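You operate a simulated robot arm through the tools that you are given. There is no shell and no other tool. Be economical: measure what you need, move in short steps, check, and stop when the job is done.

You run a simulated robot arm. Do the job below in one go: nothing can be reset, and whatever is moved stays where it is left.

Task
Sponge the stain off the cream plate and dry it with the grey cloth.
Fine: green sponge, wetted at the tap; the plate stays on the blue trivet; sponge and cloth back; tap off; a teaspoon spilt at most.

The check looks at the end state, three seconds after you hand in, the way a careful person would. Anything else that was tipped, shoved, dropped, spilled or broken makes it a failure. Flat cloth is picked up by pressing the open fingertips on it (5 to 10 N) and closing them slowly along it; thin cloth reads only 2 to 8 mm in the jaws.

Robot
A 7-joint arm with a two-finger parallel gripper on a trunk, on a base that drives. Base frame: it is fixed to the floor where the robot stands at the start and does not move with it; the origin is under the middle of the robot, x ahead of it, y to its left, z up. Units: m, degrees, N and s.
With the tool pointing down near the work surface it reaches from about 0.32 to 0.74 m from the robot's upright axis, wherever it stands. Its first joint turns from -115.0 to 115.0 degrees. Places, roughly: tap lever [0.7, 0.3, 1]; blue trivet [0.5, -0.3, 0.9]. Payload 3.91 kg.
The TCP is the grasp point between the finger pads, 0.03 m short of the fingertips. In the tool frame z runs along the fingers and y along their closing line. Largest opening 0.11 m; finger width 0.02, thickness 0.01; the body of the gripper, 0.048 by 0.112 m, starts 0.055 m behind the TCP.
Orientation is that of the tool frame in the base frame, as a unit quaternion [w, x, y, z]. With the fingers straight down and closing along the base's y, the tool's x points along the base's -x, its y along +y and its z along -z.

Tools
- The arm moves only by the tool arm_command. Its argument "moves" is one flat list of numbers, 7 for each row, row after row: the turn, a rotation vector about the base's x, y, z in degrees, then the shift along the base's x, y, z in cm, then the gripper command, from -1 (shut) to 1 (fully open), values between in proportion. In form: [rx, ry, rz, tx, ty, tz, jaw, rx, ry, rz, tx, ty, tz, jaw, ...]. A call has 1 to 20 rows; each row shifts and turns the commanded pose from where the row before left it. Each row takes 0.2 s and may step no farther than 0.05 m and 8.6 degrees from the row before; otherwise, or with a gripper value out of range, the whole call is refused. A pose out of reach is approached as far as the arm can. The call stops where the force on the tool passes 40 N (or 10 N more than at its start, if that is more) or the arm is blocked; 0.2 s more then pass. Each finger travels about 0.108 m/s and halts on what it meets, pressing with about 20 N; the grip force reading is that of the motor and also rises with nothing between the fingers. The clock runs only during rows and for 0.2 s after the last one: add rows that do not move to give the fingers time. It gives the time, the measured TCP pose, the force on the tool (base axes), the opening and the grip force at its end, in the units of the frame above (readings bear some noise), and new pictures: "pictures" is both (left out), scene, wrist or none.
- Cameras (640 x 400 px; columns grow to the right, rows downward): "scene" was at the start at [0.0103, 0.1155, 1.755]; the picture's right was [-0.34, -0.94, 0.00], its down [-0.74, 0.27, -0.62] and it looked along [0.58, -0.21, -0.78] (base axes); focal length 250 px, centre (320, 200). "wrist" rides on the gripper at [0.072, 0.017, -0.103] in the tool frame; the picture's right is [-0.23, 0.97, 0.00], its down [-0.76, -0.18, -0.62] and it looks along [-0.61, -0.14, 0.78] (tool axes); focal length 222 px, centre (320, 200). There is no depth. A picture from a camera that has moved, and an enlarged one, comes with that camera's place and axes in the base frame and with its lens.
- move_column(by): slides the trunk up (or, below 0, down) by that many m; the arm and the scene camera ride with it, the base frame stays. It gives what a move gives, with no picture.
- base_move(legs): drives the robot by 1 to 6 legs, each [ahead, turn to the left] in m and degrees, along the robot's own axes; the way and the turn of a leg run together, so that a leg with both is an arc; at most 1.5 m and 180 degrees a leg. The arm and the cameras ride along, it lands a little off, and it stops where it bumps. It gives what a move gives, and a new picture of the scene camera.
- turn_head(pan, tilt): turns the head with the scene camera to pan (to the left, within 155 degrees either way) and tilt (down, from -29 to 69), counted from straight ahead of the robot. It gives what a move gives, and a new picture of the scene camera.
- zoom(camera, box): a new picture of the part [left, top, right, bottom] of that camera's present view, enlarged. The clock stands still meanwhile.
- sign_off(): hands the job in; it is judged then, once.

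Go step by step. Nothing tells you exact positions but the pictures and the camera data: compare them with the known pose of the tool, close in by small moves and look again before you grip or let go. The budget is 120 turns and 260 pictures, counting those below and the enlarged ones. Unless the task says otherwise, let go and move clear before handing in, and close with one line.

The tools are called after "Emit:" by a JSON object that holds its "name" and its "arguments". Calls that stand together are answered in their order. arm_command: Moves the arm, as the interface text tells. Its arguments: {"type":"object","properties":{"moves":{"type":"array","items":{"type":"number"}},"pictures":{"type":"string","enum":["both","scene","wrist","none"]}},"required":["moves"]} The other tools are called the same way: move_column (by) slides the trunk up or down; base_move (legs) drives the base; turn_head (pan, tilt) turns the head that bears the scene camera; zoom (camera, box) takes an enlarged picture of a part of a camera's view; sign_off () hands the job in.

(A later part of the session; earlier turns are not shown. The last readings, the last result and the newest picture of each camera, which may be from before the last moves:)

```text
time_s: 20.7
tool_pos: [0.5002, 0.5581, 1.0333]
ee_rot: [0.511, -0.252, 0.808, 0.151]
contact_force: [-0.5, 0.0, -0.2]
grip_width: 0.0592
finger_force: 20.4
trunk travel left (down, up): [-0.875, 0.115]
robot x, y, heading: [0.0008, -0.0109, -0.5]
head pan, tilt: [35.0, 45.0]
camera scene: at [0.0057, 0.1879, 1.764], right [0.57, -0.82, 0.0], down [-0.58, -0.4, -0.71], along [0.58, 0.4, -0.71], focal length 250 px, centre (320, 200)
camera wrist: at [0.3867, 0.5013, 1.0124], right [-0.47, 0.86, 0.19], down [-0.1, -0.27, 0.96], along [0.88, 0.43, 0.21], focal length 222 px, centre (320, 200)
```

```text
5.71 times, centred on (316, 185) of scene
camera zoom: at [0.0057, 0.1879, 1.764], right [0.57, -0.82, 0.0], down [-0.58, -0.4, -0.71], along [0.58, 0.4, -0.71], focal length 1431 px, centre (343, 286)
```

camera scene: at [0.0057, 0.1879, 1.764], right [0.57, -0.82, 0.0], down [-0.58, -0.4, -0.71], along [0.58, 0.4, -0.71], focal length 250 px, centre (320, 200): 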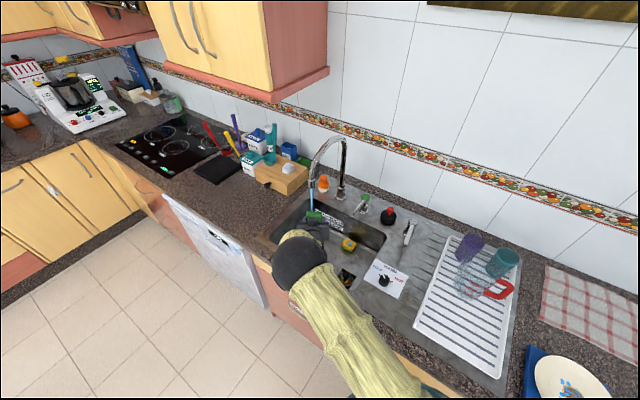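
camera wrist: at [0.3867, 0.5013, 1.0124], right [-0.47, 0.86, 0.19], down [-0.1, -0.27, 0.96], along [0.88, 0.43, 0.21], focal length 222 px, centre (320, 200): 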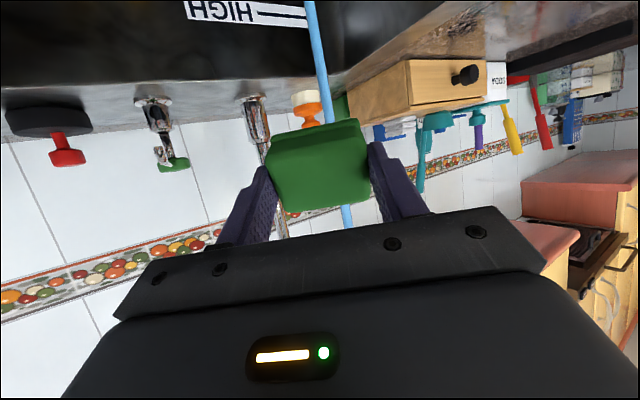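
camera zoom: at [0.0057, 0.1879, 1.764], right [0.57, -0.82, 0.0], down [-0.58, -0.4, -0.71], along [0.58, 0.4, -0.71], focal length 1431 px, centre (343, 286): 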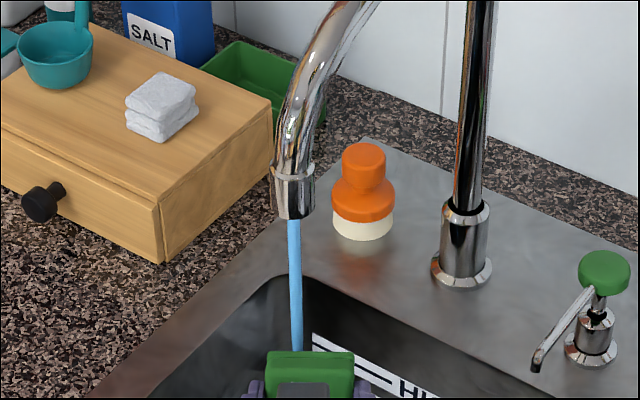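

Emit:
{"name": "arm_command", "arguments": {"moves": [0, 0, 0, 1.5, 1.5, 0, -0.1, 0, 0, 0, 1.2, 1.3, 0, -0.1, 0, 0, 0, 0, 0, 0, -0.1]}}

Emit:
{"name": "zoom", "arguments": {"camera": "scene", "box": [260, 150, 372, 220]}}

```text
time_s: 21.5
tool_pos: [0.5281, 0.5849, 1.0322]
ee_rot: [0.51, -0.253, 0.808, 0.151]
contact_force: [-0.3, 0.4, -0.8]
grip_width: 0.0588
finger_force: 20.1
trunk travel left (down, up): [-0.875, 0.115]
robot x, y, heading: [0.0016, -0.0135, -0.2]
head pan, tilt: [35.0, 45.0]
camera scene: at [0.0061, 0.1881, 1.764], right [0.57, -0.82, 0.0], down [-0.58, -0.4, -0.71], along [0.58, 0.4, -0.71], focal length 250 px, centre (320, 200)
camera wrist: at [0.4156, 0.5284, 1.0111], right [-0.47, 0.86, 0.19], down [-0.1, -0.27, 0.96], along [0.88, 0.43, 0.21], focal length 222 px, centre (320, 200)
```

scene: 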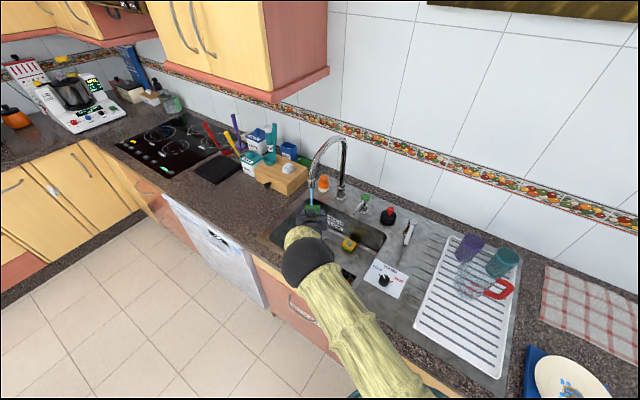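
wrist: 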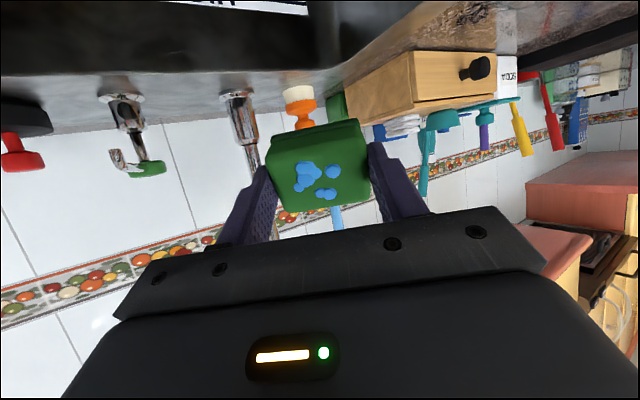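

```text
5.71 times, centred on (316, 185) of scene
camera zoom: at [0.0061, 0.1881, 1.764], right [0.57, -0.82, 0.0], down [-0.58, -0.4, -0.71], along [0.58, 0.4, -0.71], focal length 1431 px, centre (343, 286)
```

zoom: 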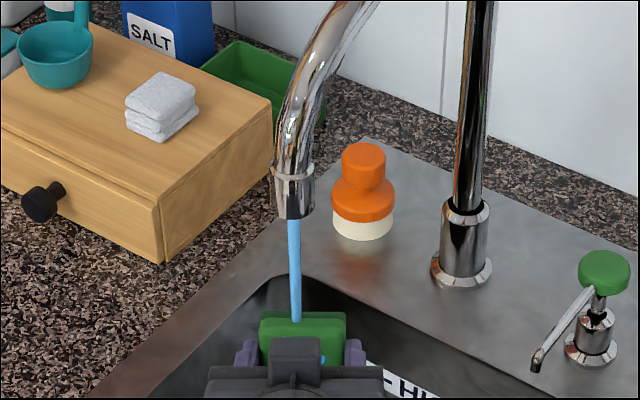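

The sponge shows blue wet marks now. I withdraw from the stream and let it drip over the basin.

Emit:
{"name": "arm_command", "arguments": {"moves": [0, 0, 0, -2, -2, 0, -0.1, 0, 0, 0, -2, -2, 0, -0.1, 0, 0, 0, -2, -2, 0, -0.1, 0, 0, 0, -1, -2, 0, -0.1, 0, 0, 0, 0, 0, 0, -0.1, 0, 0, 0, 0, 0, 0, -0.1, 0, 0, 0, 0, 0, 0, -0.1, 0, 0, 0, 0, 0, 0, -0.1]}}

Emit:
{"name": "zoom", "arguments": {"camera": "scene", "box": [250, 160, 410, 260]}}

Emit:
{"name": "zoom", "arguments": {"camera": "wrist", "box": [200, 80, 440, 230]}}

```text
time_s: 23.3
tool_pos: [0.4579, 0.5065, 1.0327]
ee_rot: [0.511, -0.252, 0.807, 0.151]
contact_force: [0.5, -0.2, -0.1]
grip_width: 0.0592
finger_force: 19.8
trunk travel left (down, up): [-0.875, 0.115]
robot x, y, heading: [0.0022, -0.0154, -0.2]
head pan, tilt: [35.0, 45.0]
camera scene: at [0.0063, 0.1881, 1.764], right [0.57, -0.82, 0.0], down [-0.58, -0.4, -0.71], along [0.58, 0.4, -0.71], focal length 250 px, centre (320, 200)
camera wrist: at [0.3465, 0.4497, 1.0119], right [-0.47, 0.86, 0.19], down [-0.1, -0.27, 0.96], along [0.88, 0.43, 0.21], focal length 222 px, centre (320, 200)
```

scene: 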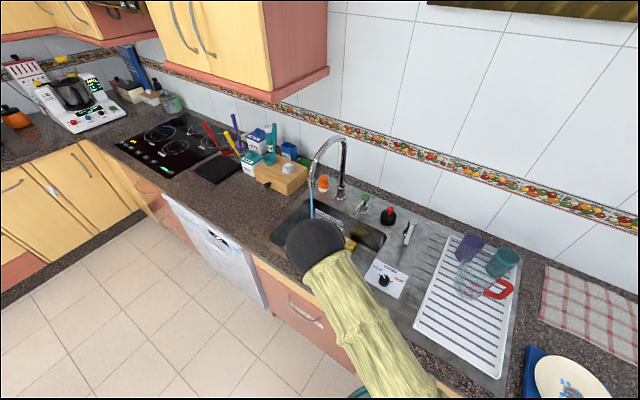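
wrist: 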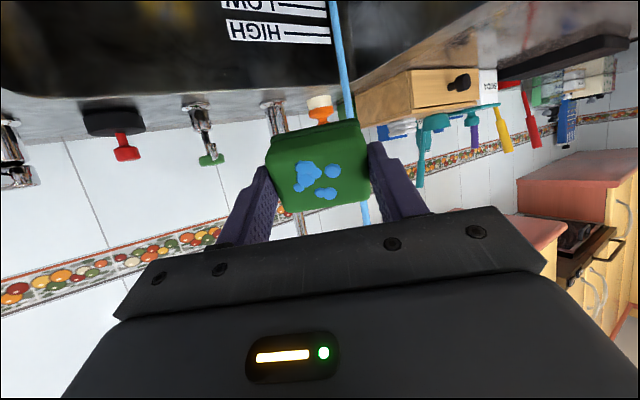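

```text
4.00 times, centred on (330, 210) of scene
camera zoom: at [0.0063, 0.1881, 1.764], right [0.57, -0.82, 0.0], down [-0.58, -0.4, -0.71], along [0.58, 0.4, -0.71], focal length 1002 px, centre (280, 160)
```

zoom: 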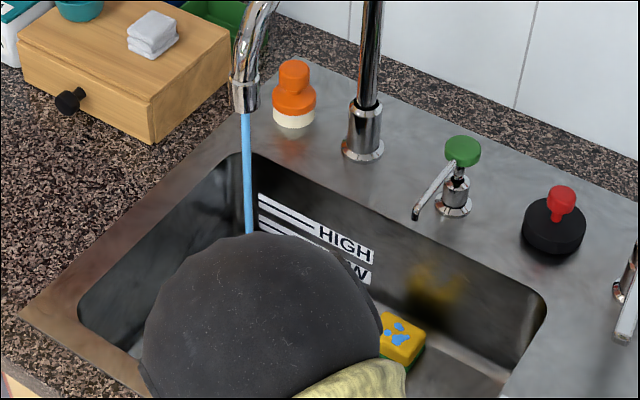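

```text
2.67 times, centred on (320, 155) of wrist
camera zoom: at [0.3465, 0.4497, 1.0119], right [-0.47, 0.86, 0.19], down [-0.1, -0.27, 0.96], along [0.88, 0.43, 0.21], focal length 592 px, centre (320, 320)
```

zoom: 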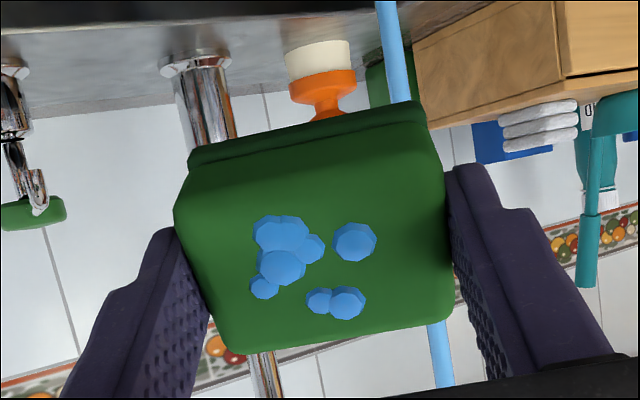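

The sponge is wet. I squeeze it briefly over the basin, then retrace the path to set it back on the rack so that the free gripper can shut the tap.

Emit:
{"name": "arm_command", "arguments": {"moves": [0, 0, 0, 0, 0, 0, -0.3, 0, 0, 0, 0, 0, 0, -0.4, 0, 0, 0, 0, 0, 0, -0.4, 0, 0, 0, 0, 0, 0, -0.2, 0, 0, 0, 0, 0, 0, -0.1, 0, 0, 0, 0, 0, 0, -0.1, 0, 0, 0, 0, 0, 0, -0.1, 0, 0, -7, -0.4, -0.8, 0.6, -0.1, 0, 0, -7, -0.4, -2, 0.6, -0.1, 0, 0, -7, -0.4, -2, 0.6, -0.1, 0, 0, -7, -0.4, -2, 0.6, -0.1, 0, 0, -7, -0.4, -2, 0.6, -0.1, 0, 6, 0, -0.2, -2, 0.6, -0.1, 0, 6, 0, -0.2, -2, 0.6, -0.1, 0, 6, 0, -0.2, -2, 0.6, -0.1, 0, 6, 0, -0.2, -2, 0.6, -0.1, 0, 6, 0, -0.2, -2, 0.6, -0.1, 0, 0, 0, 0, 0, 0, -0.1]}}

```text
time_s: 27.1
tool_pos: [0.4295, 0.3172, 1.0923]
ee_rot: [0.294, -0.001, 0.956, -0.009]
contact_force: [0.0, -0.1, -0.8]
grip_width: 0.0588
finger_force: 20.6
trunk travel left (down, up): [-0.875, 0.115]
robot x, y, heading: [0.0025, -0.0098, 0.1]
head pan, tilt: [35.0, 45.0]
camera scene: at [0.006, 0.189, 1.7638], right [0.57, -0.82, 0.0], down [-0.58, -0.4, -0.71], along [0.58, 0.4, -0.71], focal length 250 px, centre (320, 200)
camera wrist: at [0.3094, 0.3358, 1.1363], right [0.19, 0.98, 0.11], down [0.28, -0.16, 0.95], along [0.94, -0.15, -0.3], focal length 222 px, centre (320, 200)
```

scene: 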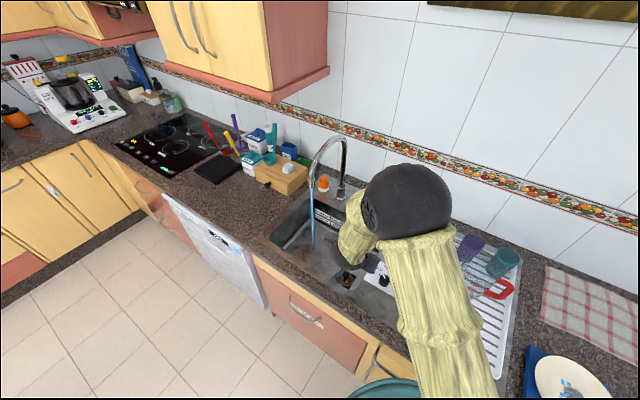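
wrist: 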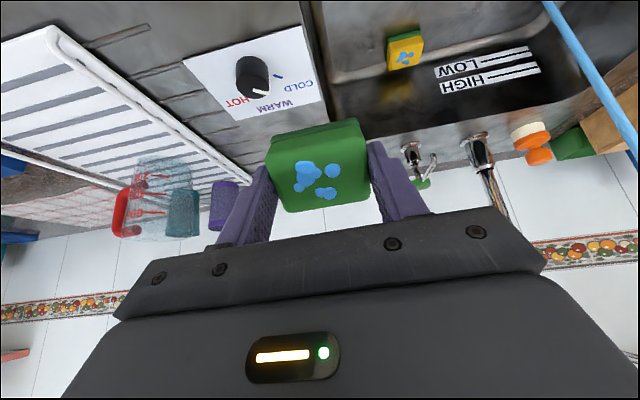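

Emit:
{"name": "arm_command", "arguments": {"moves": [0, 5, 0, 0.57, -4.2, 0, -0.1, 0, 5, 0, 0.57, -4.2, 0, -0.1, 0, 5, 0, 0.57, -4.2, 0, -0.1, 0, 5, 0, 0.57, -4.2, 0, -0.1, 0, 5, 0, 0.57, -4.2, 0, -0.1, 0, 5, 0, 0.57, -4.2, 0, -0.1, 0, 4.5, 0, 0.6, -4.2, 0, -0.1, 0, 0, 0, 0.6, -4.25, 0, -0.1, 0, 0, 0, 0, 0, -4.5, -0.1, 0, 0, 0, 0, 0, -4.5, -0.1, 0, 0, 0, 0, 0, -3, -0.1, 0, 0, 0, 0, 0, 0, -0.1]}}

Emit:
{"name": "zoom", "arguments": {"camera": "wrist", "box": [200, 80, 440, 230]}}

```text
time_s: 29.7
tool_pos: [0.4746, -0.0199, 0.9718]
ee_rot: [-0.002, -0.003, 1.0, -0.009]
contact_force: [-0.6, 1.1, -0.3]
grip_width: 0.0587
finger_force: 20.4
trunk travel left (down, up): [-0.875, 0.115]
robot x, y, heading: [-0.0, -0.0173, -0.0]
head pan, tilt: [35.0, 45.0]
camera scene: at [0.0056, 0.1878, 1.764], right [0.57, -0.82, 0.0], down [-0.58, -0.4, -0.71], along [0.58, 0.4, -0.71], focal length 250 px, centre (320, 200)
camera wrist: at [0.4023, -0.0008, 1.075], right [0.22, 0.98, -0.02], down [0.76, -0.16, 0.62], along [0.61, -0.15, -0.78], focal length 222 px, centre (320, 200)
```

scene: 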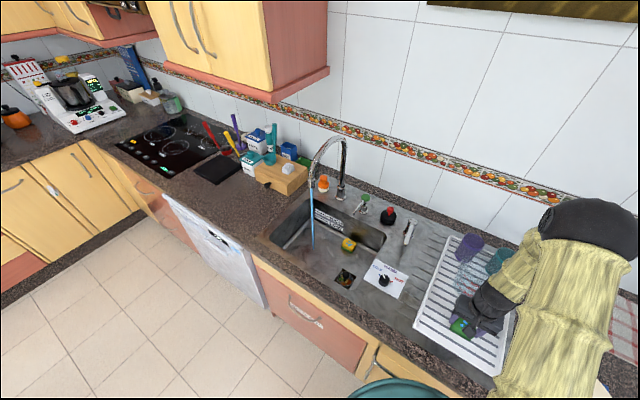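
wrist: 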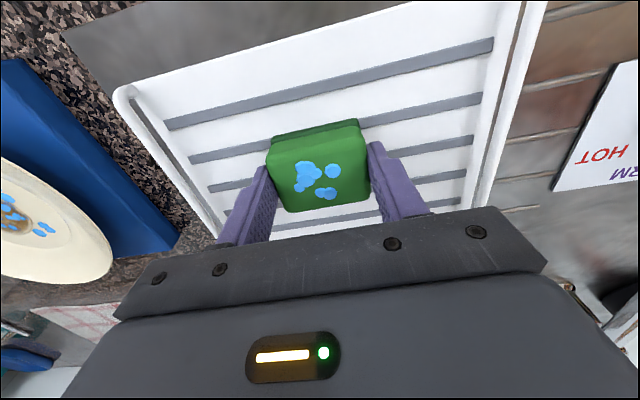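

```text
2.67 times, centred on (320, 155) of wrist
camera zoom: at [0.4023, -0.0008, 1.075], right [0.22, 0.98, -0.02], down [0.76, -0.16, 0.62], along [0.61, -0.15, -0.78], focal length 592 px, centre (320, 320)
```

zoom: 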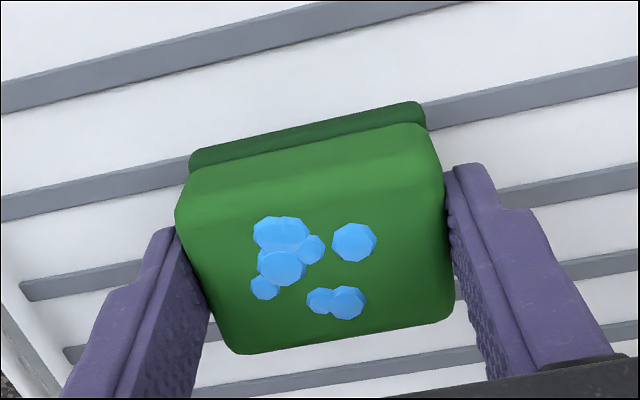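

Now I lower the last 1.4 cm, let go, rise, and go back to the lever.

Emit:
{"name": "arm_command", "arguments": {"moves": [0, 0, 0, 0, 0, -0.7, -0.1, 0, 0, 0, 0.1, 0, -0.6, -0.1, 0, 0, 0, 0, 0, -0.1, 0, 0, 0, 0, 0, 0, 0, 0.3, 0, 0, 0, 0, 0, 0, 0.8, 0, 0, 0, 0, 0, 0, 1, 0, 0, 0, 0, 0, 4, 1, 0, 0, 0, 0, 0, 4.5, 1, 0, 0, 0, 0, 0, 4.5, 1, 0, 0, 0, 0, 0, 4, 1, 0, 0, 0, 0, 0, 0, 1], "pictures": "wrist"}}

```text
time_s: 32.1
tool_pos: [0.4759, -0.02, 1.1288]
ee_rot: [-0.002, -0.003, 1.0, -0.008]
contact_force: [0.3, 0.3, -0.8]
grip_width: 0.1102
finger_force: 0.2
trunk travel left (down, up): [-0.875, 0.115]
robot x, y, heading: [0.0023, -0.0137, -0.1]
head pan, tilt: [35.0, 45.0]
camera wrist: at [0.4031, -0.0016, 1.2322], right [0.22, 0.98, -0.02], down [0.77, -0.16, 0.62], along [0.6, -0.15, -0.78], focal length 222 px, centre (320, 200)
```

wrist: 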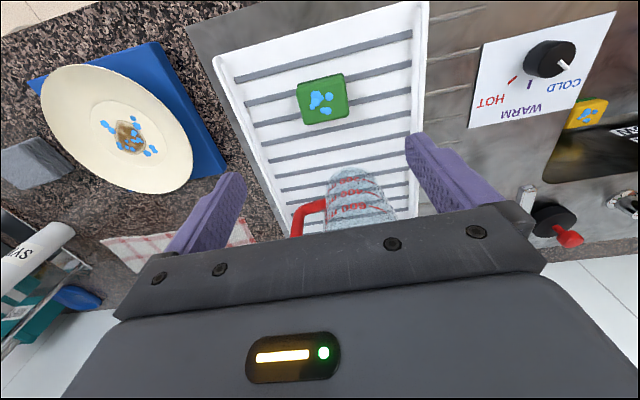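

Emit:
{"name": "arm_command", "arguments": {"moves": [0, 0, 0, 0, 3.0, 0, 0.6, 0, 0, 0, 0.5, 3.9, 0, 0.2, 0, 0, 0, 2.5, 3.9, 0, 0, 0, 0, 0, 3, 3.9, 0, 0, 0, 0, 5.5, 3, 3.9, 0, 0, 0, 0, 5.5, 3, 3.9, 0, 0, 0, 0, 0, 3, 3.3, 0, 0, 0, 0, 0, 1.8, 0, -2, 0, 0, 0, 0, 0, 0, -4, 0, 0, 0, 0, 0, 0, -4, 0, 0, 0, 0, 0, 0, 0, 0]}}

Emit:
{"name": "zoom", "arguments": {"camera": "wrist", "box": [200, 80, 440, 230]}}

```text
time_s: 34.5
tool_pos: [0.6421, 0.2395, 1.0308]
ee_rot: [0.0, -0.099, 0.995, -0.009]
contact_force: [-0.3, -0.3, 0.7]
grip_width: 0.0549
finger_force: 0.0
trunk travel left (down, up): [-0.875, 0.115]
robot x, y, heading: [0.0018, -0.0121, -0.1]
head pan, tilt: [35.0, 45.0]
camera scene: at [0.0056, 0.1881, 1.764], right [0.57, -0.82, 0.0], down [-0.58, -0.4, -0.71], along [0.58, 0.4, -0.71], focal length 250 px, centre (320, 200)
camera wrist: at [0.5684, 0.2442, 1.133], right [0.03, 1.0, -0.02], down [0.78, -0.01, 0.62], along [0.62, -0.03, -0.78], focal length 222 px, centre (320, 200)
```

scene: 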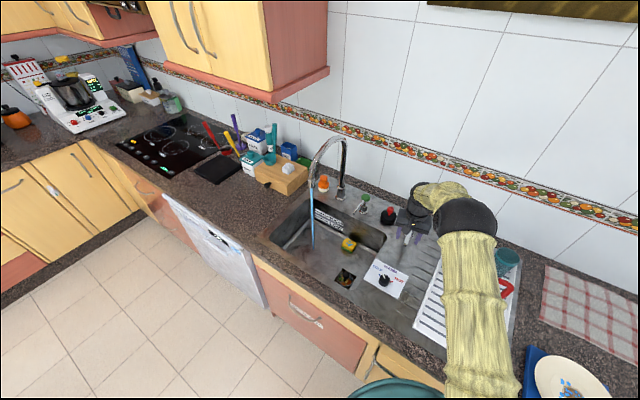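
wrist: 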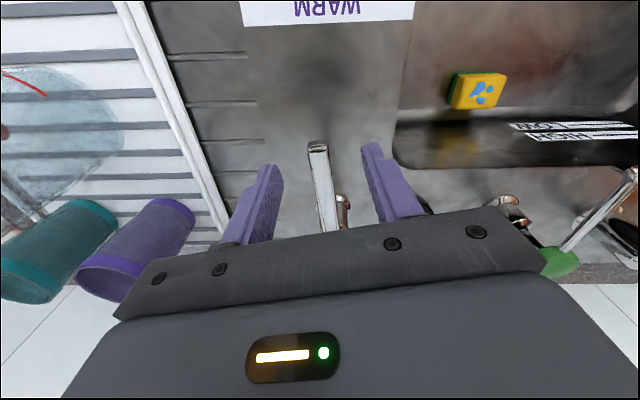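

```text
2.67 times, centred on (320, 155) of wrist
camera zoom: at [0.5684, 0.2442, 1.133], right [0.03, 1.0, -0.02], down [0.78, -0.01, 0.62], along [0.62, -0.03, -0.78], focal length 592 px, centre (320, 320)
```

zoom: 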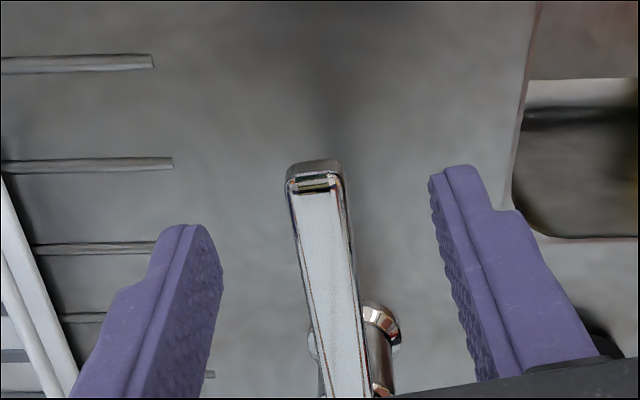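

Well lined up. I go down, grip, and swing the lever back to +y.

Emit:
{"name": "arm_command", "arguments": {"moves": [0, 0, 0, 0, 0, -2, 0, 0, 0, 0, 0, -0.1, -1.8, 0, 0, 0, 0, 0, 0, 0, -0.4, 0, 0, 0, 0, 0, 0, -0.8, 0, 0, 0, 0, 0, 0, -0.8, 0, 0, -4, 0, 0.6, 0, -0.8, 0, 0, -4, 0, 0.6, 0, -0.8, 0, 0, -3, 0, 0.5, 0, -0.8, 0, 0, 0, 0, 0.3, 0, -0.8]}}

Emit:
{"name": "zoom", "arguments": {"camera": "scene", "box": [260, 120, 420, 300]}}

```text
time_s: 36.5
tool_pos: [0.6445, 0.252, 0.9901]
ee_rot: [-0.003, -0.001, 1.0, -0.012]
contact_force: [-10.4, -21.9, -9.4]
grip_width: 0.0181
finger_force: 45.2
trunk travel left (down, up): [-0.875, 0.115]
robot x, y, heading: [0.0, -0.012, -0.2]
head pan, tilt: [35.0, 45.0]
camera scene: at [0.0057, 0.1845, 1.7643], right [0.57, -0.82, 0.0], down [-0.58, -0.4, -0.71], along [0.58, 0.4, -0.71], focal length 250 px, centre (320, 200)
camera wrist: at [0.5717, 0.271, 1.0931], right [0.23, 0.97, -0.02], down [0.77, -0.16, 0.62], along [0.6, -0.16, -0.78], focal length 222 px, centre (320, 200)
```

scene: 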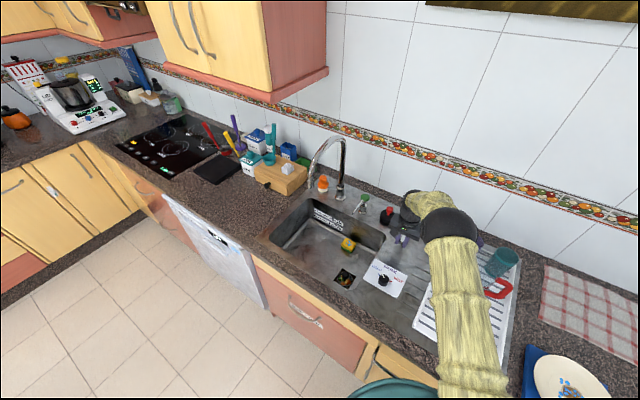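
wrist: 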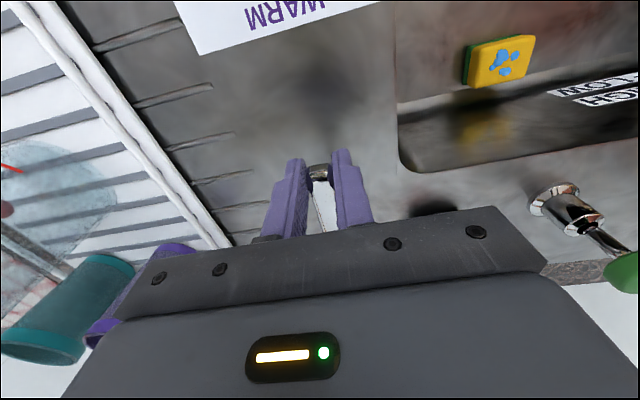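

```text
2.22 times, centred on (340, 210) of scene
camera zoom: at [0.0057, 0.1845, 1.7643], right [0.57, -0.82, 0.0], down [-0.58, -0.4, -0.71], along [0.58, 0.4, -0.71], focal length 556 px, centre (276, 178)
```

zoom: 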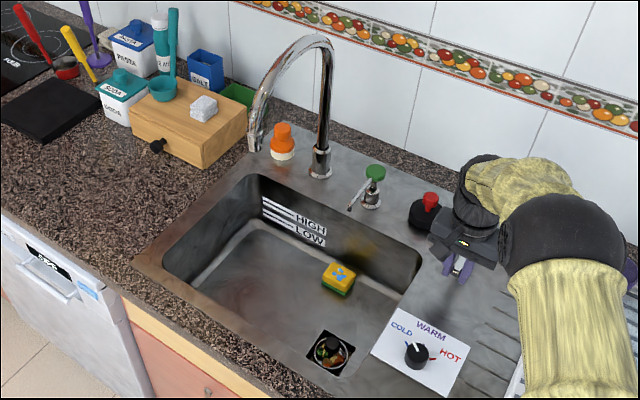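

The tap is off at its stop. I release, rise, return over the sponge, and turn the head toward the plate.

Emit:
{"name": "arm_command", "arguments": {"moves": [0, 0, 0, 0, -0.3, 0, -0.5, 0, 0, 0, 0, 0, 0, 0, 0, 0, 0, 0, 0, 4.5, 0, 0, 0, 0, 0, 0, 4.5, 0, 0, 0, 0, -2, 0, 4.5, 0, 0, 0, 0, -3, -3.5, 0, 0.5, 0, 0, 0, -3, -4, 0, 1, 0, 0, 0, -3, -4, 0, 1, 0, 0, 0, -3, -4, 0, 1, 0, 0, 0, -2.4, -4, 0, 1, 0, 0, 0, -0.5, -4, 0, 1, 0, 0, 0, 0, -3.5, 0, 1, 0, 0, 0, 0, 0, -4.5, 1, 0, 0, 0, 0, 0, -4.5, 1, 0, 0, 0, 0, 0, -4, 1, 0, 0, 0, 0, 0, 0, 1], "pictures": "wrist"}}

Emit:
{"name": "turn_head", "arguments": {"pan": -15, "tilt": 52}}

```text
time_s: 39.9
tool_pos: [0.4753, -0.013, 0.9965]
ee_rot: [0.0, -0.004, 1.0, -0.009]
contact_force: [0.4, 0.2, -0.3]
grip_width: 0.11
finger_force: 0.1
trunk travel left (down, up): [-0.875, 0.115]
robot x, y, heading: [-0.0004, -0.012, -0.3]
head pan, tilt: [35.0, 45.0]
camera wrist: at [0.4021, 0.0043, 1.0998], right [0.22, 0.98, -0.02], down [0.76, -0.16, 0.62], along [0.61, -0.15, -0.78], focal length 222 px, centre (320, 200)
```

wrist: 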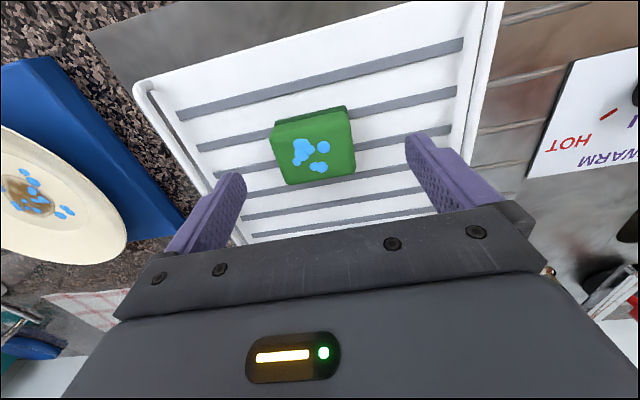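

```text
time_s: 41.1
tool_pos: [0.4753, -0.0135, 0.9962]
ee_rot: [-0.002, -0.004, 1.0, -0.009]
contact_force: [0.0, 0.2, 0.1]
grip_width: 0.1101
finger_force: 0.1
trunk travel left (down, up): [-0.875, 0.115]
robot x, y, heading: [0.0011, -0.0128, -0.2]
head pan, tilt: [-15.0, 52.0]
camera scene: at [0.012, 0.1219, 1.7544], right [-0.26, -0.97, 0.0], down [-0.76, 0.21, -0.62], along [0.59, -0.16, -0.79], focal length 250 px, centre (320, 200)
```

scene: 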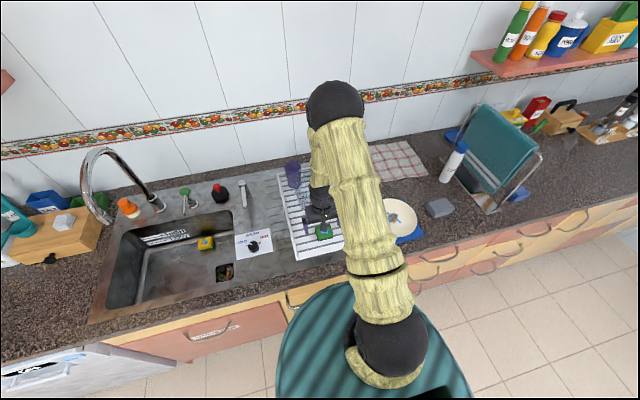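

Emit:
{"name": "arm_command", "arguments": {"moves": [0, 0, 0, 0, -0.6, -2.0, 0.6, 0, 0, 0, 0, 0, -1.9, 0.4, 0, 0, 0, 0, 0, 0, 0.2, 0, 0, 0, 0, 0, 0, 0.1, 0, 0, 0, 0, 0, 0, 0, 0, 0, 0, 0, 0, 0, -0.1, 0, 0, 0, 0, 0, 0, -0.1, 0, 0, 0, 0, 0, 4, -0.1, 0, 0, 0, 0, 0, 4, -0.1, 0, 0, 0, 0, 0, 4, -0.1, 0, 0, 0, 0, -4, 0, -0.1, 0, 0, 0, -0.3, -4.5, 0, -0.1, 0, 0, 0, -0.3, -4.5, 0, -0.1, 0, 0, 0, -0.3, -4.5, 0, -0.1, 0, 0, 0, -0.3, -4.5, 0, -0.1, 0, 0, 0, 0, 0, 0, -0.1]}}

Emit:
{"name": "zoom", "arguments": {"camera": "wrist", "box": [160, 50, 480, 250]}}

```text
time_s: 44.5
tool_pos: [0.4627, -0.2361, 1.0789]
ee_rot: [-0.001, -0.004, 1.0, -0.009]
contact_force: [0.3, 0.5, -0.3]
grip_width: 0.059
finger_force: 20.0
trunk travel left (down, up): [-0.875, 0.115]
robot x, y, heading: [-0.0015, -0.0116, -0.5]
head pan, tilt: [-15.0, 52.0]
camera scene: at [0.0121, 0.1229, 1.7543], right [-0.26, -0.97, 0.0], down [-0.76, 0.21, -0.62], along [0.59, -0.16, -0.79], focal length 250 px, centre (320, 200)
camera wrist: at [0.3897, -0.2172, 1.1828], right [0.22, 0.98, -0.02], down [0.76, -0.16, 0.62], along [0.61, -0.15, -0.78], focal length 222 px, centre (320, 200)
```

scene: 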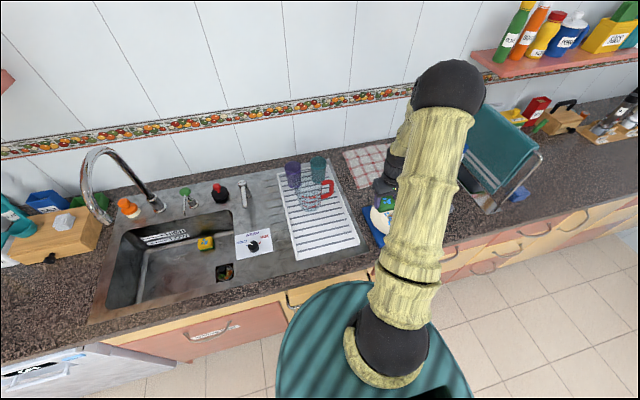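
wrist: 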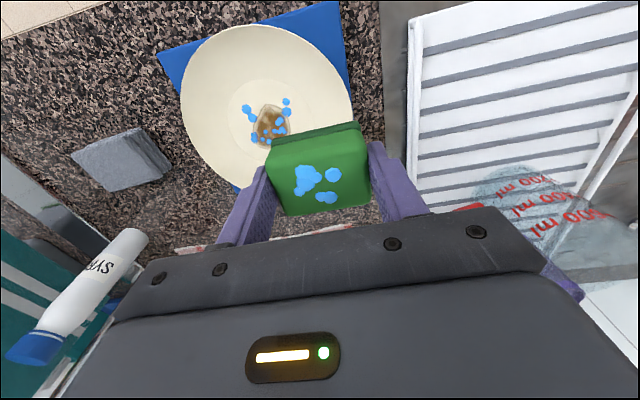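

```text
2.00 times, centred on (320, 150) of wrist
camera zoom: at [0.3897, -0.2172, 1.1828], right [0.22, 0.98, -0.02], down [0.76, -0.16, 0.62], along [0.61, -0.15, -0.78], focal length 444 px, centre (320, 300)
```

zoom: 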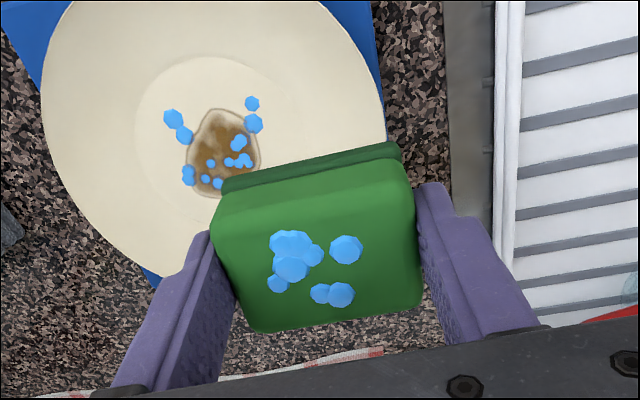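

The stain is about at (0.472, -0.30). I move above it and lower to z 1.0 to judge the height.

Emit:
{"name": "arm_command", "arguments": {"moves": [0, 0, 0, 0.4, -3.2, 0, -0.1, 0, 0, 0, 0.3, -3.2, 0, -0.1, 0, 0, 0, 0, 0, -4, -0.1, 0, 0, 0, 0, 0, -3.8, -0.1, 0, 0, 0, 0, 0, 0, -0.1]}}

Emit:
{"name": "zoom", "arguments": {"camera": "wrist", "box": [160, 50, 480, 250]}}

Emit:
{"name": "zoom", "arguments": {"camera": "scene", "box": [340, 150, 500, 250]}}

```text
time_s: 45.7
tool_pos: [0.4679, -0.3059, 1.0011]
ee_rot: [-0.002, -0.004, 1.0, -0.01]
contact_force: [-0.4, 0.3, 0.8]
grip_width: 0.0587
finger_force: 20.2
trunk travel left (down, up): [-0.875, 0.115]
robot x, y, heading: [-0.0027, -0.0107, -0.4]
head pan, tilt: [-15.0, 52.0]
camera scene: at [0.0119, 0.1219, 1.7544], right [-0.26, -0.97, 0.0], down [-0.76, 0.21, -0.62], along [0.59, -0.16, -0.79], focal length 250 px, centre (320, 200)
camera wrist: at [0.3958, -0.2877, 1.1041], right [0.22, 0.98, -0.02], down [0.76, -0.16, 0.62], along [0.61, -0.15, -0.78], focal length 222 px, centre (320, 200)
```

scene: 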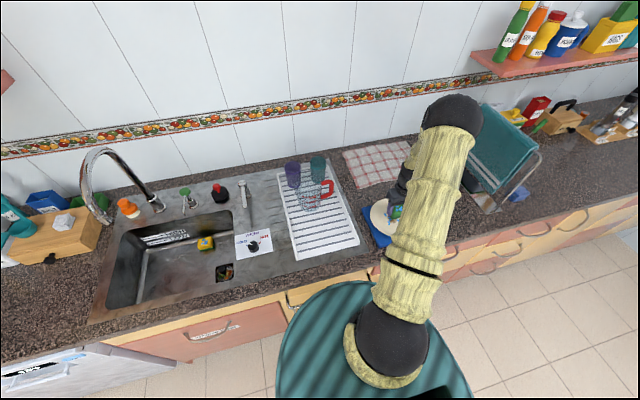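
wrist: 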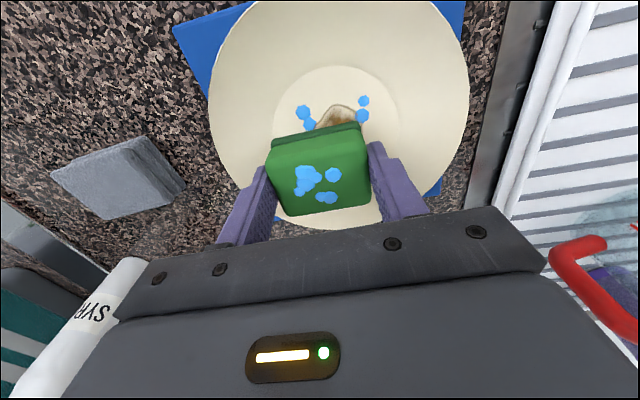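

```text
2.00 times, centred on (320, 150) of wrist
camera zoom: at [0.3958, -0.2877, 1.1041], right [0.22, 0.98, -0.02], down [0.76, -0.16, 0.62], along [0.61, -0.15, -0.78], focal length 444 px, centre (320, 300)
```

zoom: 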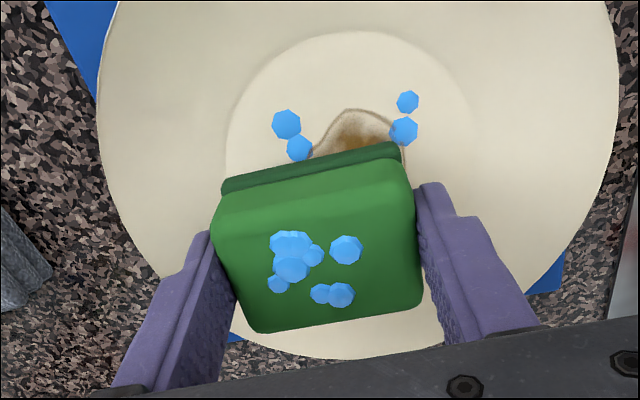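

```text
4.00 times, centred on (420, 200) of scene
camera zoom: at [0.0119, 0.1219, 1.7544], right [-0.26, -0.97, 0.0], down [-0.76, 0.21, -0.62], along [0.59, -0.16, -0.79], focal length 1002 px, centre (-80, 200)
```

zoom: 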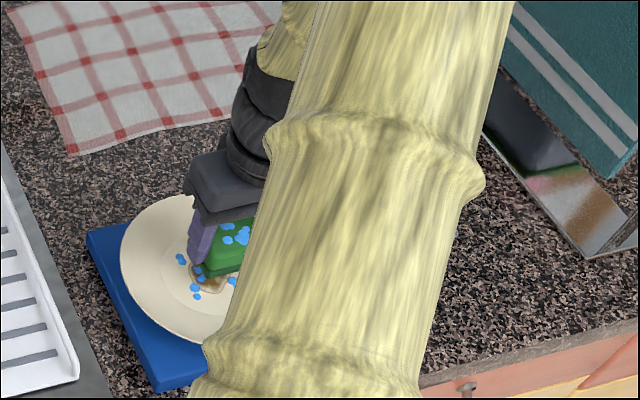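

Emit:
{"name": "arm_command", "arguments": {"moves": [0, 0, 0, -0.3, 1.2, -1, -0.1, 0, 0, 0, 0, 0, -0.7, -0.1, 0, 0, 0, 0, 0, -0.5, -0.1, 0, 0, 0, 0, 0, 0, -0.1]}}

Emit:
{"name": "zoom", "arguments": {"camera": "wrist", "box": [160, 50, 480, 250]}}

```text
time_s: 46.7
tool_pos: [0.4663, -0.2929, 0.9805]
ee_rot: [0.001, -0.004, 1.0, -0.011]
contact_force: [0.3, 0.4, 22.3]
grip_width: 0.0588
finger_force: 19.5
trunk travel left (down, up): [-0.875, 0.115]
robot x, y, heading: [-0.0002, -0.0113, -0.2]
head pan, tilt: [-15.0, 52.0]
camera scene: at [0.0097, 0.1229, 1.7547], right [-0.26, -0.97, 0.0], down [-0.76, 0.21, -0.62], along [0.6, -0.16, -0.79], focal length 250 px, centre (320, 200)
camera wrist: at [0.3931, -0.2748, 1.083], right [0.22, 0.98, -0.02], down [0.76, -0.16, 0.63], along [0.61, -0.15, -0.78], focal length 222 px, centre (320, 200)
```

scene: 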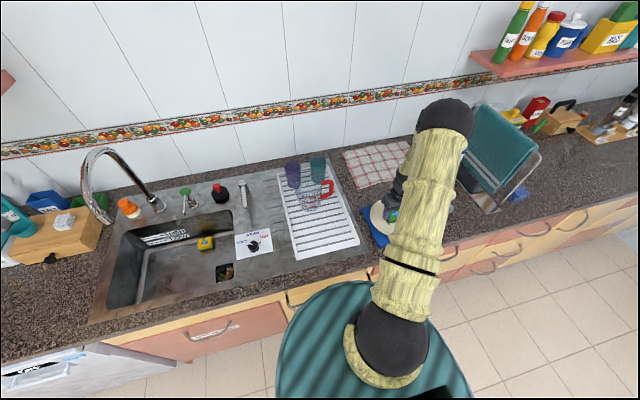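
wrist: 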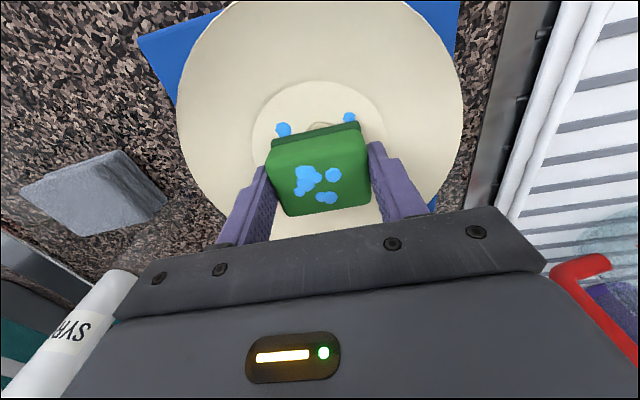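

```text
2.00 times, centred on (320, 150) of wrist
camera zoom: at [0.3931, -0.2748, 1.083], right [0.22, 0.98, -0.02], down [0.76, -0.16, 0.63], along [0.61, -0.15, -0.78], focal length 444 px, centre (320, 300)
```

zoom: 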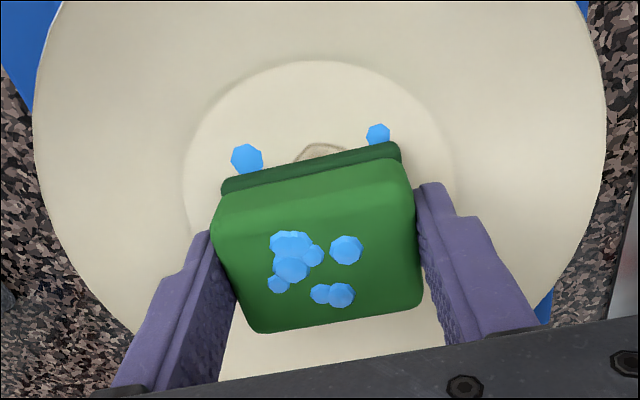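

Contact at 22 N, a bit firm; the stain is already fading. I ease off slightly and rub in small strokes.

Emit:
{"name": "arm_command", "arguments": {"moves": [0, 0, 0, 0, 0, 0.15, -0.1, 0, 0, 0, -0.6, 0, 0, -0.1, 0, 0, 0, -0.6, 0, 0, -0.1, 0, 0, 0, 0, 0.6, 0, -0.1, 0, 0, 0, 0.6, 0, 0, -0.1, 0, 0, 0, 0.6, 0, 0, -0.1, 0, 0, 0, 0, -0.6, 0, -0.1, 0, 0, 0, 0, -0.6, 0, -0.1], "pictures": "wrist"}}

Emit:
{"name": "zoom", "arguments": {"camera": "wrist", "box": [160, 50, 480, 250]}}

```text
time_s: 48.5
tool_pos: [0.4685, -0.2963, 0.9794]
ee_rot: [0.0, -0.004, 1.0, -0.009]
contact_force: [1.9, 13.4, 25.7]
grip_width: 0.0591
finger_force: 19.7
trunk travel left (down, up): [-0.875, 0.115]
robot x, y, heading: [-0.0042, -0.012, -0.2]
head pan, tilt: [-15.0, 52.0]
camera wrist: at [0.3946, -0.2785, 1.0827], right [0.22, 0.98, -0.02], down [0.76, -0.16, 0.63], along [0.61, -0.15, -0.78], focal length 222 px, centre (320, 200)
```

wrist: 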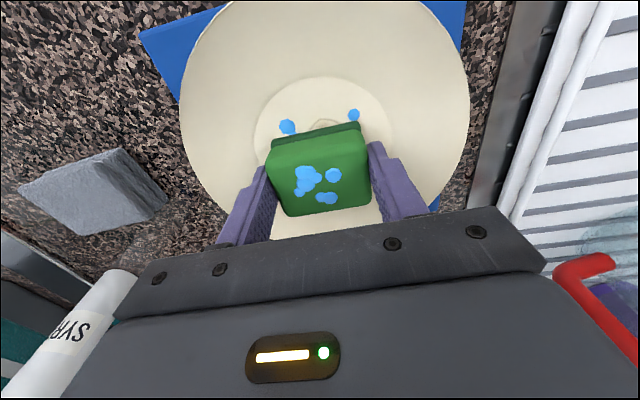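

```text
2.00 times, centred on (320, 150) of wrist
camera zoom: at [0.3946, -0.2785, 1.0827], right [0.22, 0.98, -0.02], down [0.76, -0.16, 0.63], along [0.61, -0.15, -0.78], focal length 444 px, centre (320, 300)
```

zoom: 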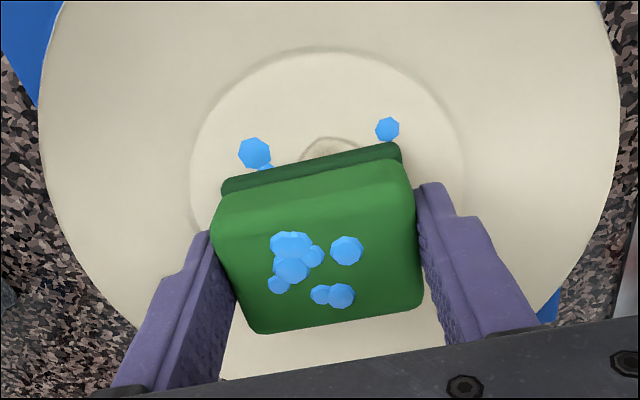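

Emit:
{"name": "arm_command", "arguments": {"moves": [0, 0, 0, 0, 0.3, 0.25, -0.1, 0, 0, 0, -0.8, 0, 0, -0.1, 0, 0, 0, -0.8, 0, 0, -0.1, 0, 0, 0, -0.4, 0.3, 0, -0.1, 0, 0, 0, 0.7, 0, 0, -0.1, 0, 0, 0, 0.7, 0.3, 0, -0.1, 0, 0, 0, -0.7, 0, 0, -0.1, 0, 0, 0, -0.7, 0, 0, -0.1, 0, 0, 0, 0, -0.6, 0, -0.1, 0, 0, 0, 0.7, -0.6, 0, -0.1, 0, 0, 0, 0.7, 0, 0, -0.1, 0, 0, 0, 0.6, 0.4, 0, -0.1], "pictures": "wrist"}}

Emit:
{"name": "zoom", "arguments": {"camera": "wrist", "box": [160, 50, 480, 250]}}

```text
time_s: 51.1
tool_pos: [0.4687, -0.2996, 0.9809]
ee_rot: [-0.002, -0.004, 1.0, -0.009]
contact_force: [-0.3, -0.2, -1.4]
grip_width: 0.0589
finger_force: 19.9
trunk travel left (down, up): [-0.875, 0.115]
robot x, y, heading: [-0.0042, -0.0132, -0.2]
head pan, tilt: [-15.0, 52.0]
camera wrist: at [0.3951, -0.2807, 1.0838], right [0.22, 0.98, -0.02], down [0.76, -0.16, 0.62], along [0.61, -0.15, -0.78], focal length 222 px, centre (320, 200)
```

wrist: 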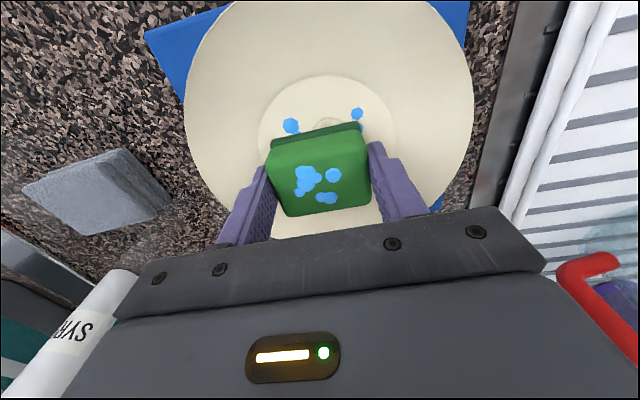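

```text
2.00 times, centred on (320, 150) of wrist
camera zoom: at [0.3951, -0.2807, 1.0838], right [0.22, 0.98, -0.02], down [0.76, -0.16, 0.62], along [0.61, -0.15, -0.78], focal length 444 px, centre (320, 300)
```

zoom: 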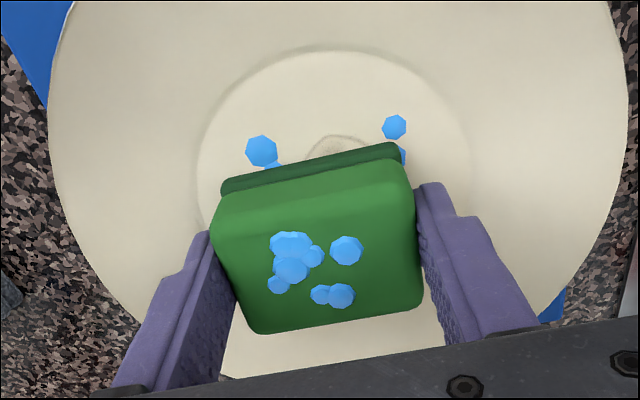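

I lift to see how much stain is left.

Emit:
{"name": "arm_command", "arguments": {"moves": [0, 0, 0, 0, 0, 3, -0.1, 0, 0, 0, 2, 3.5, 2, -0.1, 0, 0, 0, 2, 3.5, 2, -0.1, 0, 0, 0, 0, 0, 0, -0.1], "pictures": "wrist"}}

Emit:
{"name": "zoom", "arguments": {"camera": "wrist", "box": [160, 0, 400, 150]}}

```text
time_s: 52.1
tool_pos: [0.5069, -0.2289, 1.052]
ee_rot: [-0.001, -0.003, 1.0, -0.008]
contact_force: [-0.4, 0.1, -0.2]
grip_width: 0.0592
finger_force: 20.0
trunk travel left (down, up): [-0.875, 0.115]
robot x, y, heading: [-0.0, -0.0109, -0.2]
head pan, tilt: [-15.0, 52.0]
camera wrist: at [0.4345, -0.2111, 1.1551], right [0.22, 0.97, -0.02], down [0.77, -0.16, 0.62], along [0.6, -0.15, -0.78], focal length 222 px, centre (320, 200)
```

wrist: 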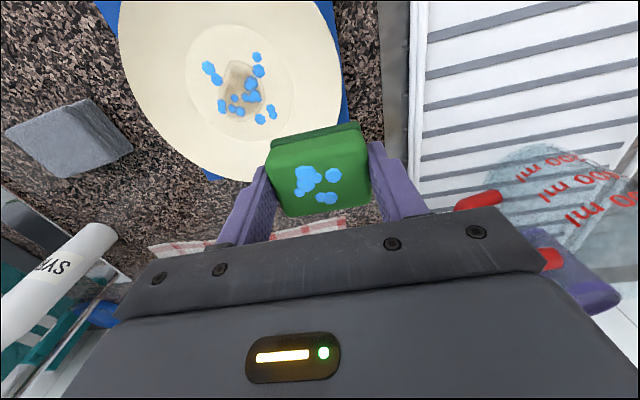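

```text
2.67 times, centred on (280, 75) of wrist
camera zoom: at [0.4345, -0.2111, 1.1551], right [0.22, 0.97, -0.02], down [0.77, -0.16, 0.62], along [0.6, -0.15, -0.78], focal length 592 px, centre (427, 533)
```

zoom: 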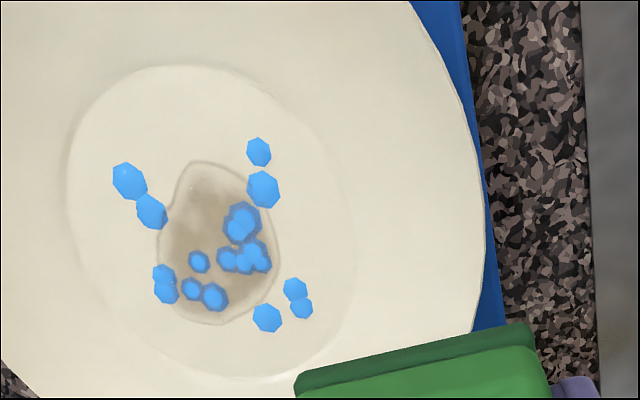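

The stain is paler; rubbing works. I go back for a longer scrub of small strokes.

Emit:
{"name": "arm_command", "arguments": {"moves": [0, 0, 0, -2.15, -3.2, -2, -0.1, 0, 0, 0, -2.15, -3.2, -2, -0.1, 0, 0, 0, 0, 0, -2.4, -0.1, 0, 0, 0, 0, 0, -0.9, -0.1, 0, 0, 0, -1, 0, 0, -0.1, 0, 0, 0, 0, 1, 0, -0.1, 0, 0, 0, 1, 0, 0, -0.1, 0, 0, 0, 1, 0, 0, -0.1, 0, 0, 0, 0, -1, 0, -0.1, 0, 0, 0, 0, -1, 0, -0.1, 0, 0, 0, -1, 0, 0, -0.1, 0, 0, 0, -1, 0, 0, -0.1, 0, 0, 0, 0, 1, 0, -0.1, 0, 0, 0, 1, 0.5, 0, -0.1, 0, 0, 0, 0, -0.5, 0, -0.1], "pictures": "none"}}

```text
time_s: 55.3
tool_pos: [0.4593, -0.2881, 0.9793]
ee_rot: [-0.003, -0.005, 1.0, -0.009]
contact_force: [-14.9, 4.2, 34.2]
grip_width: 0.0588
finger_force: 19.7
trunk travel left (down, up): [-0.875, 0.115]
robot x, y, heading: [-0.0006, -0.0133, -0.1]
head pan, tilt: [-15.0, 52.0]
```

Emit:
{"name": "arm_command", "arguments": {"moves": [0, 0, 0, 0, 0, 0.12, -0.1, 0, 0, 0, 0.8, 0, 0, -0.1, 0, 0, 0, 0.8, 0, 0, -0.1, 0, 0, 0, 0, -0.8, 0, -0.1, 0, 0, 0, -0.8, 0, 0, -0.1, 0, 0, 0, -0.8, 0, 0, -0.1, 0, 0, 0, -0.6, 0.4, 0, -0.1, 0, 0, 0, 0.8, 0.4, 0, -0.1, 0, 0, 0, 0.6, 0.4, 0, -0.1, 0, 0, 0, 0, -0.8, 0, -0.1, 0, 0, 0, 0, 0, 3, -0.1, 0, 0, 0, 2.3, 3.2, 2, -0.1, 0, 0, 0, 2.3, 3.2, 2, -0.1, 0, 0, 0, 0, 0, 0, -0.1], "pictures": "wrist"}}

Emit:
{"name": "zoom", "arguments": {"camera": "wrist", "box": [160, 0, 400, 150]}}

```text
time_s: 58.3
tool_pos: [0.5192, -0.2352, 1.047]
ee_rot: [-0.001, -0.003, 1.0, -0.009]
contact_force: [0.4, 0.2, -0.2]
grip_width: 0.0587
finger_force: 19.8
trunk travel left (down, up): [-0.875, 0.115]
robot x, y, heading: [0.0026, -0.011, -0.2]
head pan, tilt: [-15.0, 52.0]
camera wrist: at [0.4468, -0.2169, 1.1504], right [0.22, 0.97, -0.02], down [0.77, -0.16, 0.62], along [0.6, -0.15, -0.78], focal length 222 px, centre (320, 200)
```

wrist: 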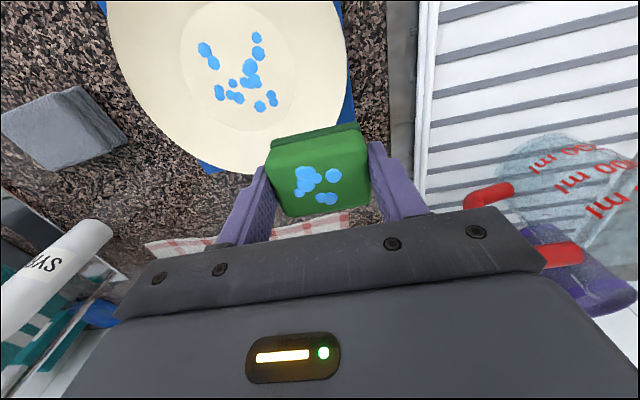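

```text
2.67 times, centred on (280, 75) of wrist
camera zoom: at [0.4468, -0.2169, 1.1504], right [0.22, 0.97, -0.02], down [0.77, -0.16, 0.62], along [0.6, -0.15, -0.78], focal length 592 px, centre (427, 533)
```

zoom: 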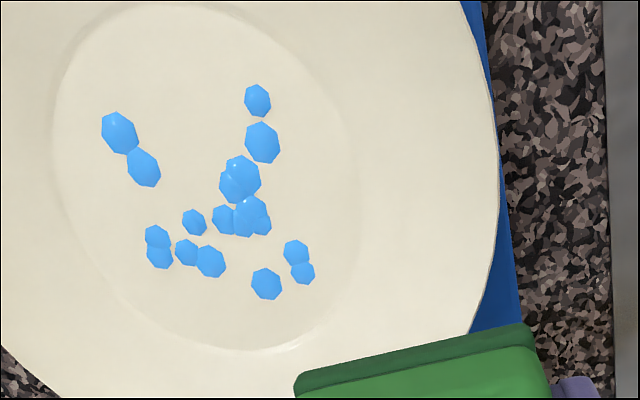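

The stain is gone. I return the sponge to its place on the rack.

Emit:
{"name": "arm_command", "arguments": {"moves": [0, 0, 0, -4.36, 0, 1, -0.1, 0, 0, 0, 0, 4.4, 1, -0.1, 0, 0, 0, 0, 4.3, 0, -0.1, 0, 0, 0, 0, 4.3, 0, -0.1, 0, 0, 0, 0, 4.3, 0, -0.1, 0, 0, 0, 0, 4.26, 0, -0.1, 0, 0, 0, 0, 0, -4.5, -0.1, 0, 0, 0, 0, 0, -4, -0.1, 0, 0, 0, 0, 0, -1.6, -0.1, 0, 0, 0, 0, 0, -0.7, -0.1, 0, 0, 0, 0, 0, 0, -0.1], "pictures": "wrist"}}

```text
time_s: 60.7
tool_pos: [0.4744, -0.0138, 0.9619]
ee_rot: [-0.001, -0.004, 1.0, -0.009]
contact_force: [0.4, 0.0, -0.4]
grip_width: 0.059
finger_force: 19.9
trunk travel left (down, up): [-0.875, 0.115]
robot x, y, heading: [-0.0017, -0.0125, -0.4]
head pan, tilt: [-15.0, 52.0]
camera wrist: at [0.4025, 0.0031, 1.065], right [0.22, 0.98, -0.02], down [0.76, -0.16, 0.62], along [0.61, -0.15, -0.78], focal length 222 px, centre (320, 200)
```

wrist: 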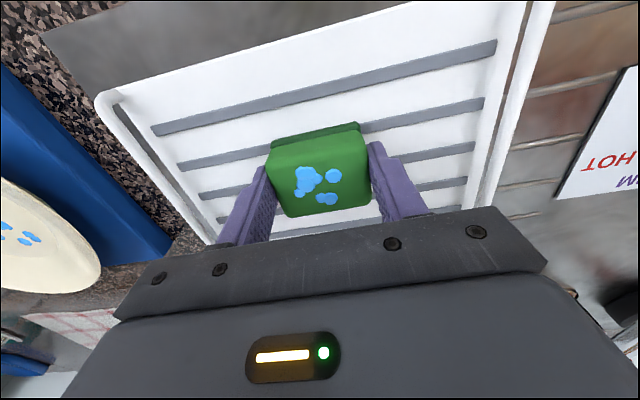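

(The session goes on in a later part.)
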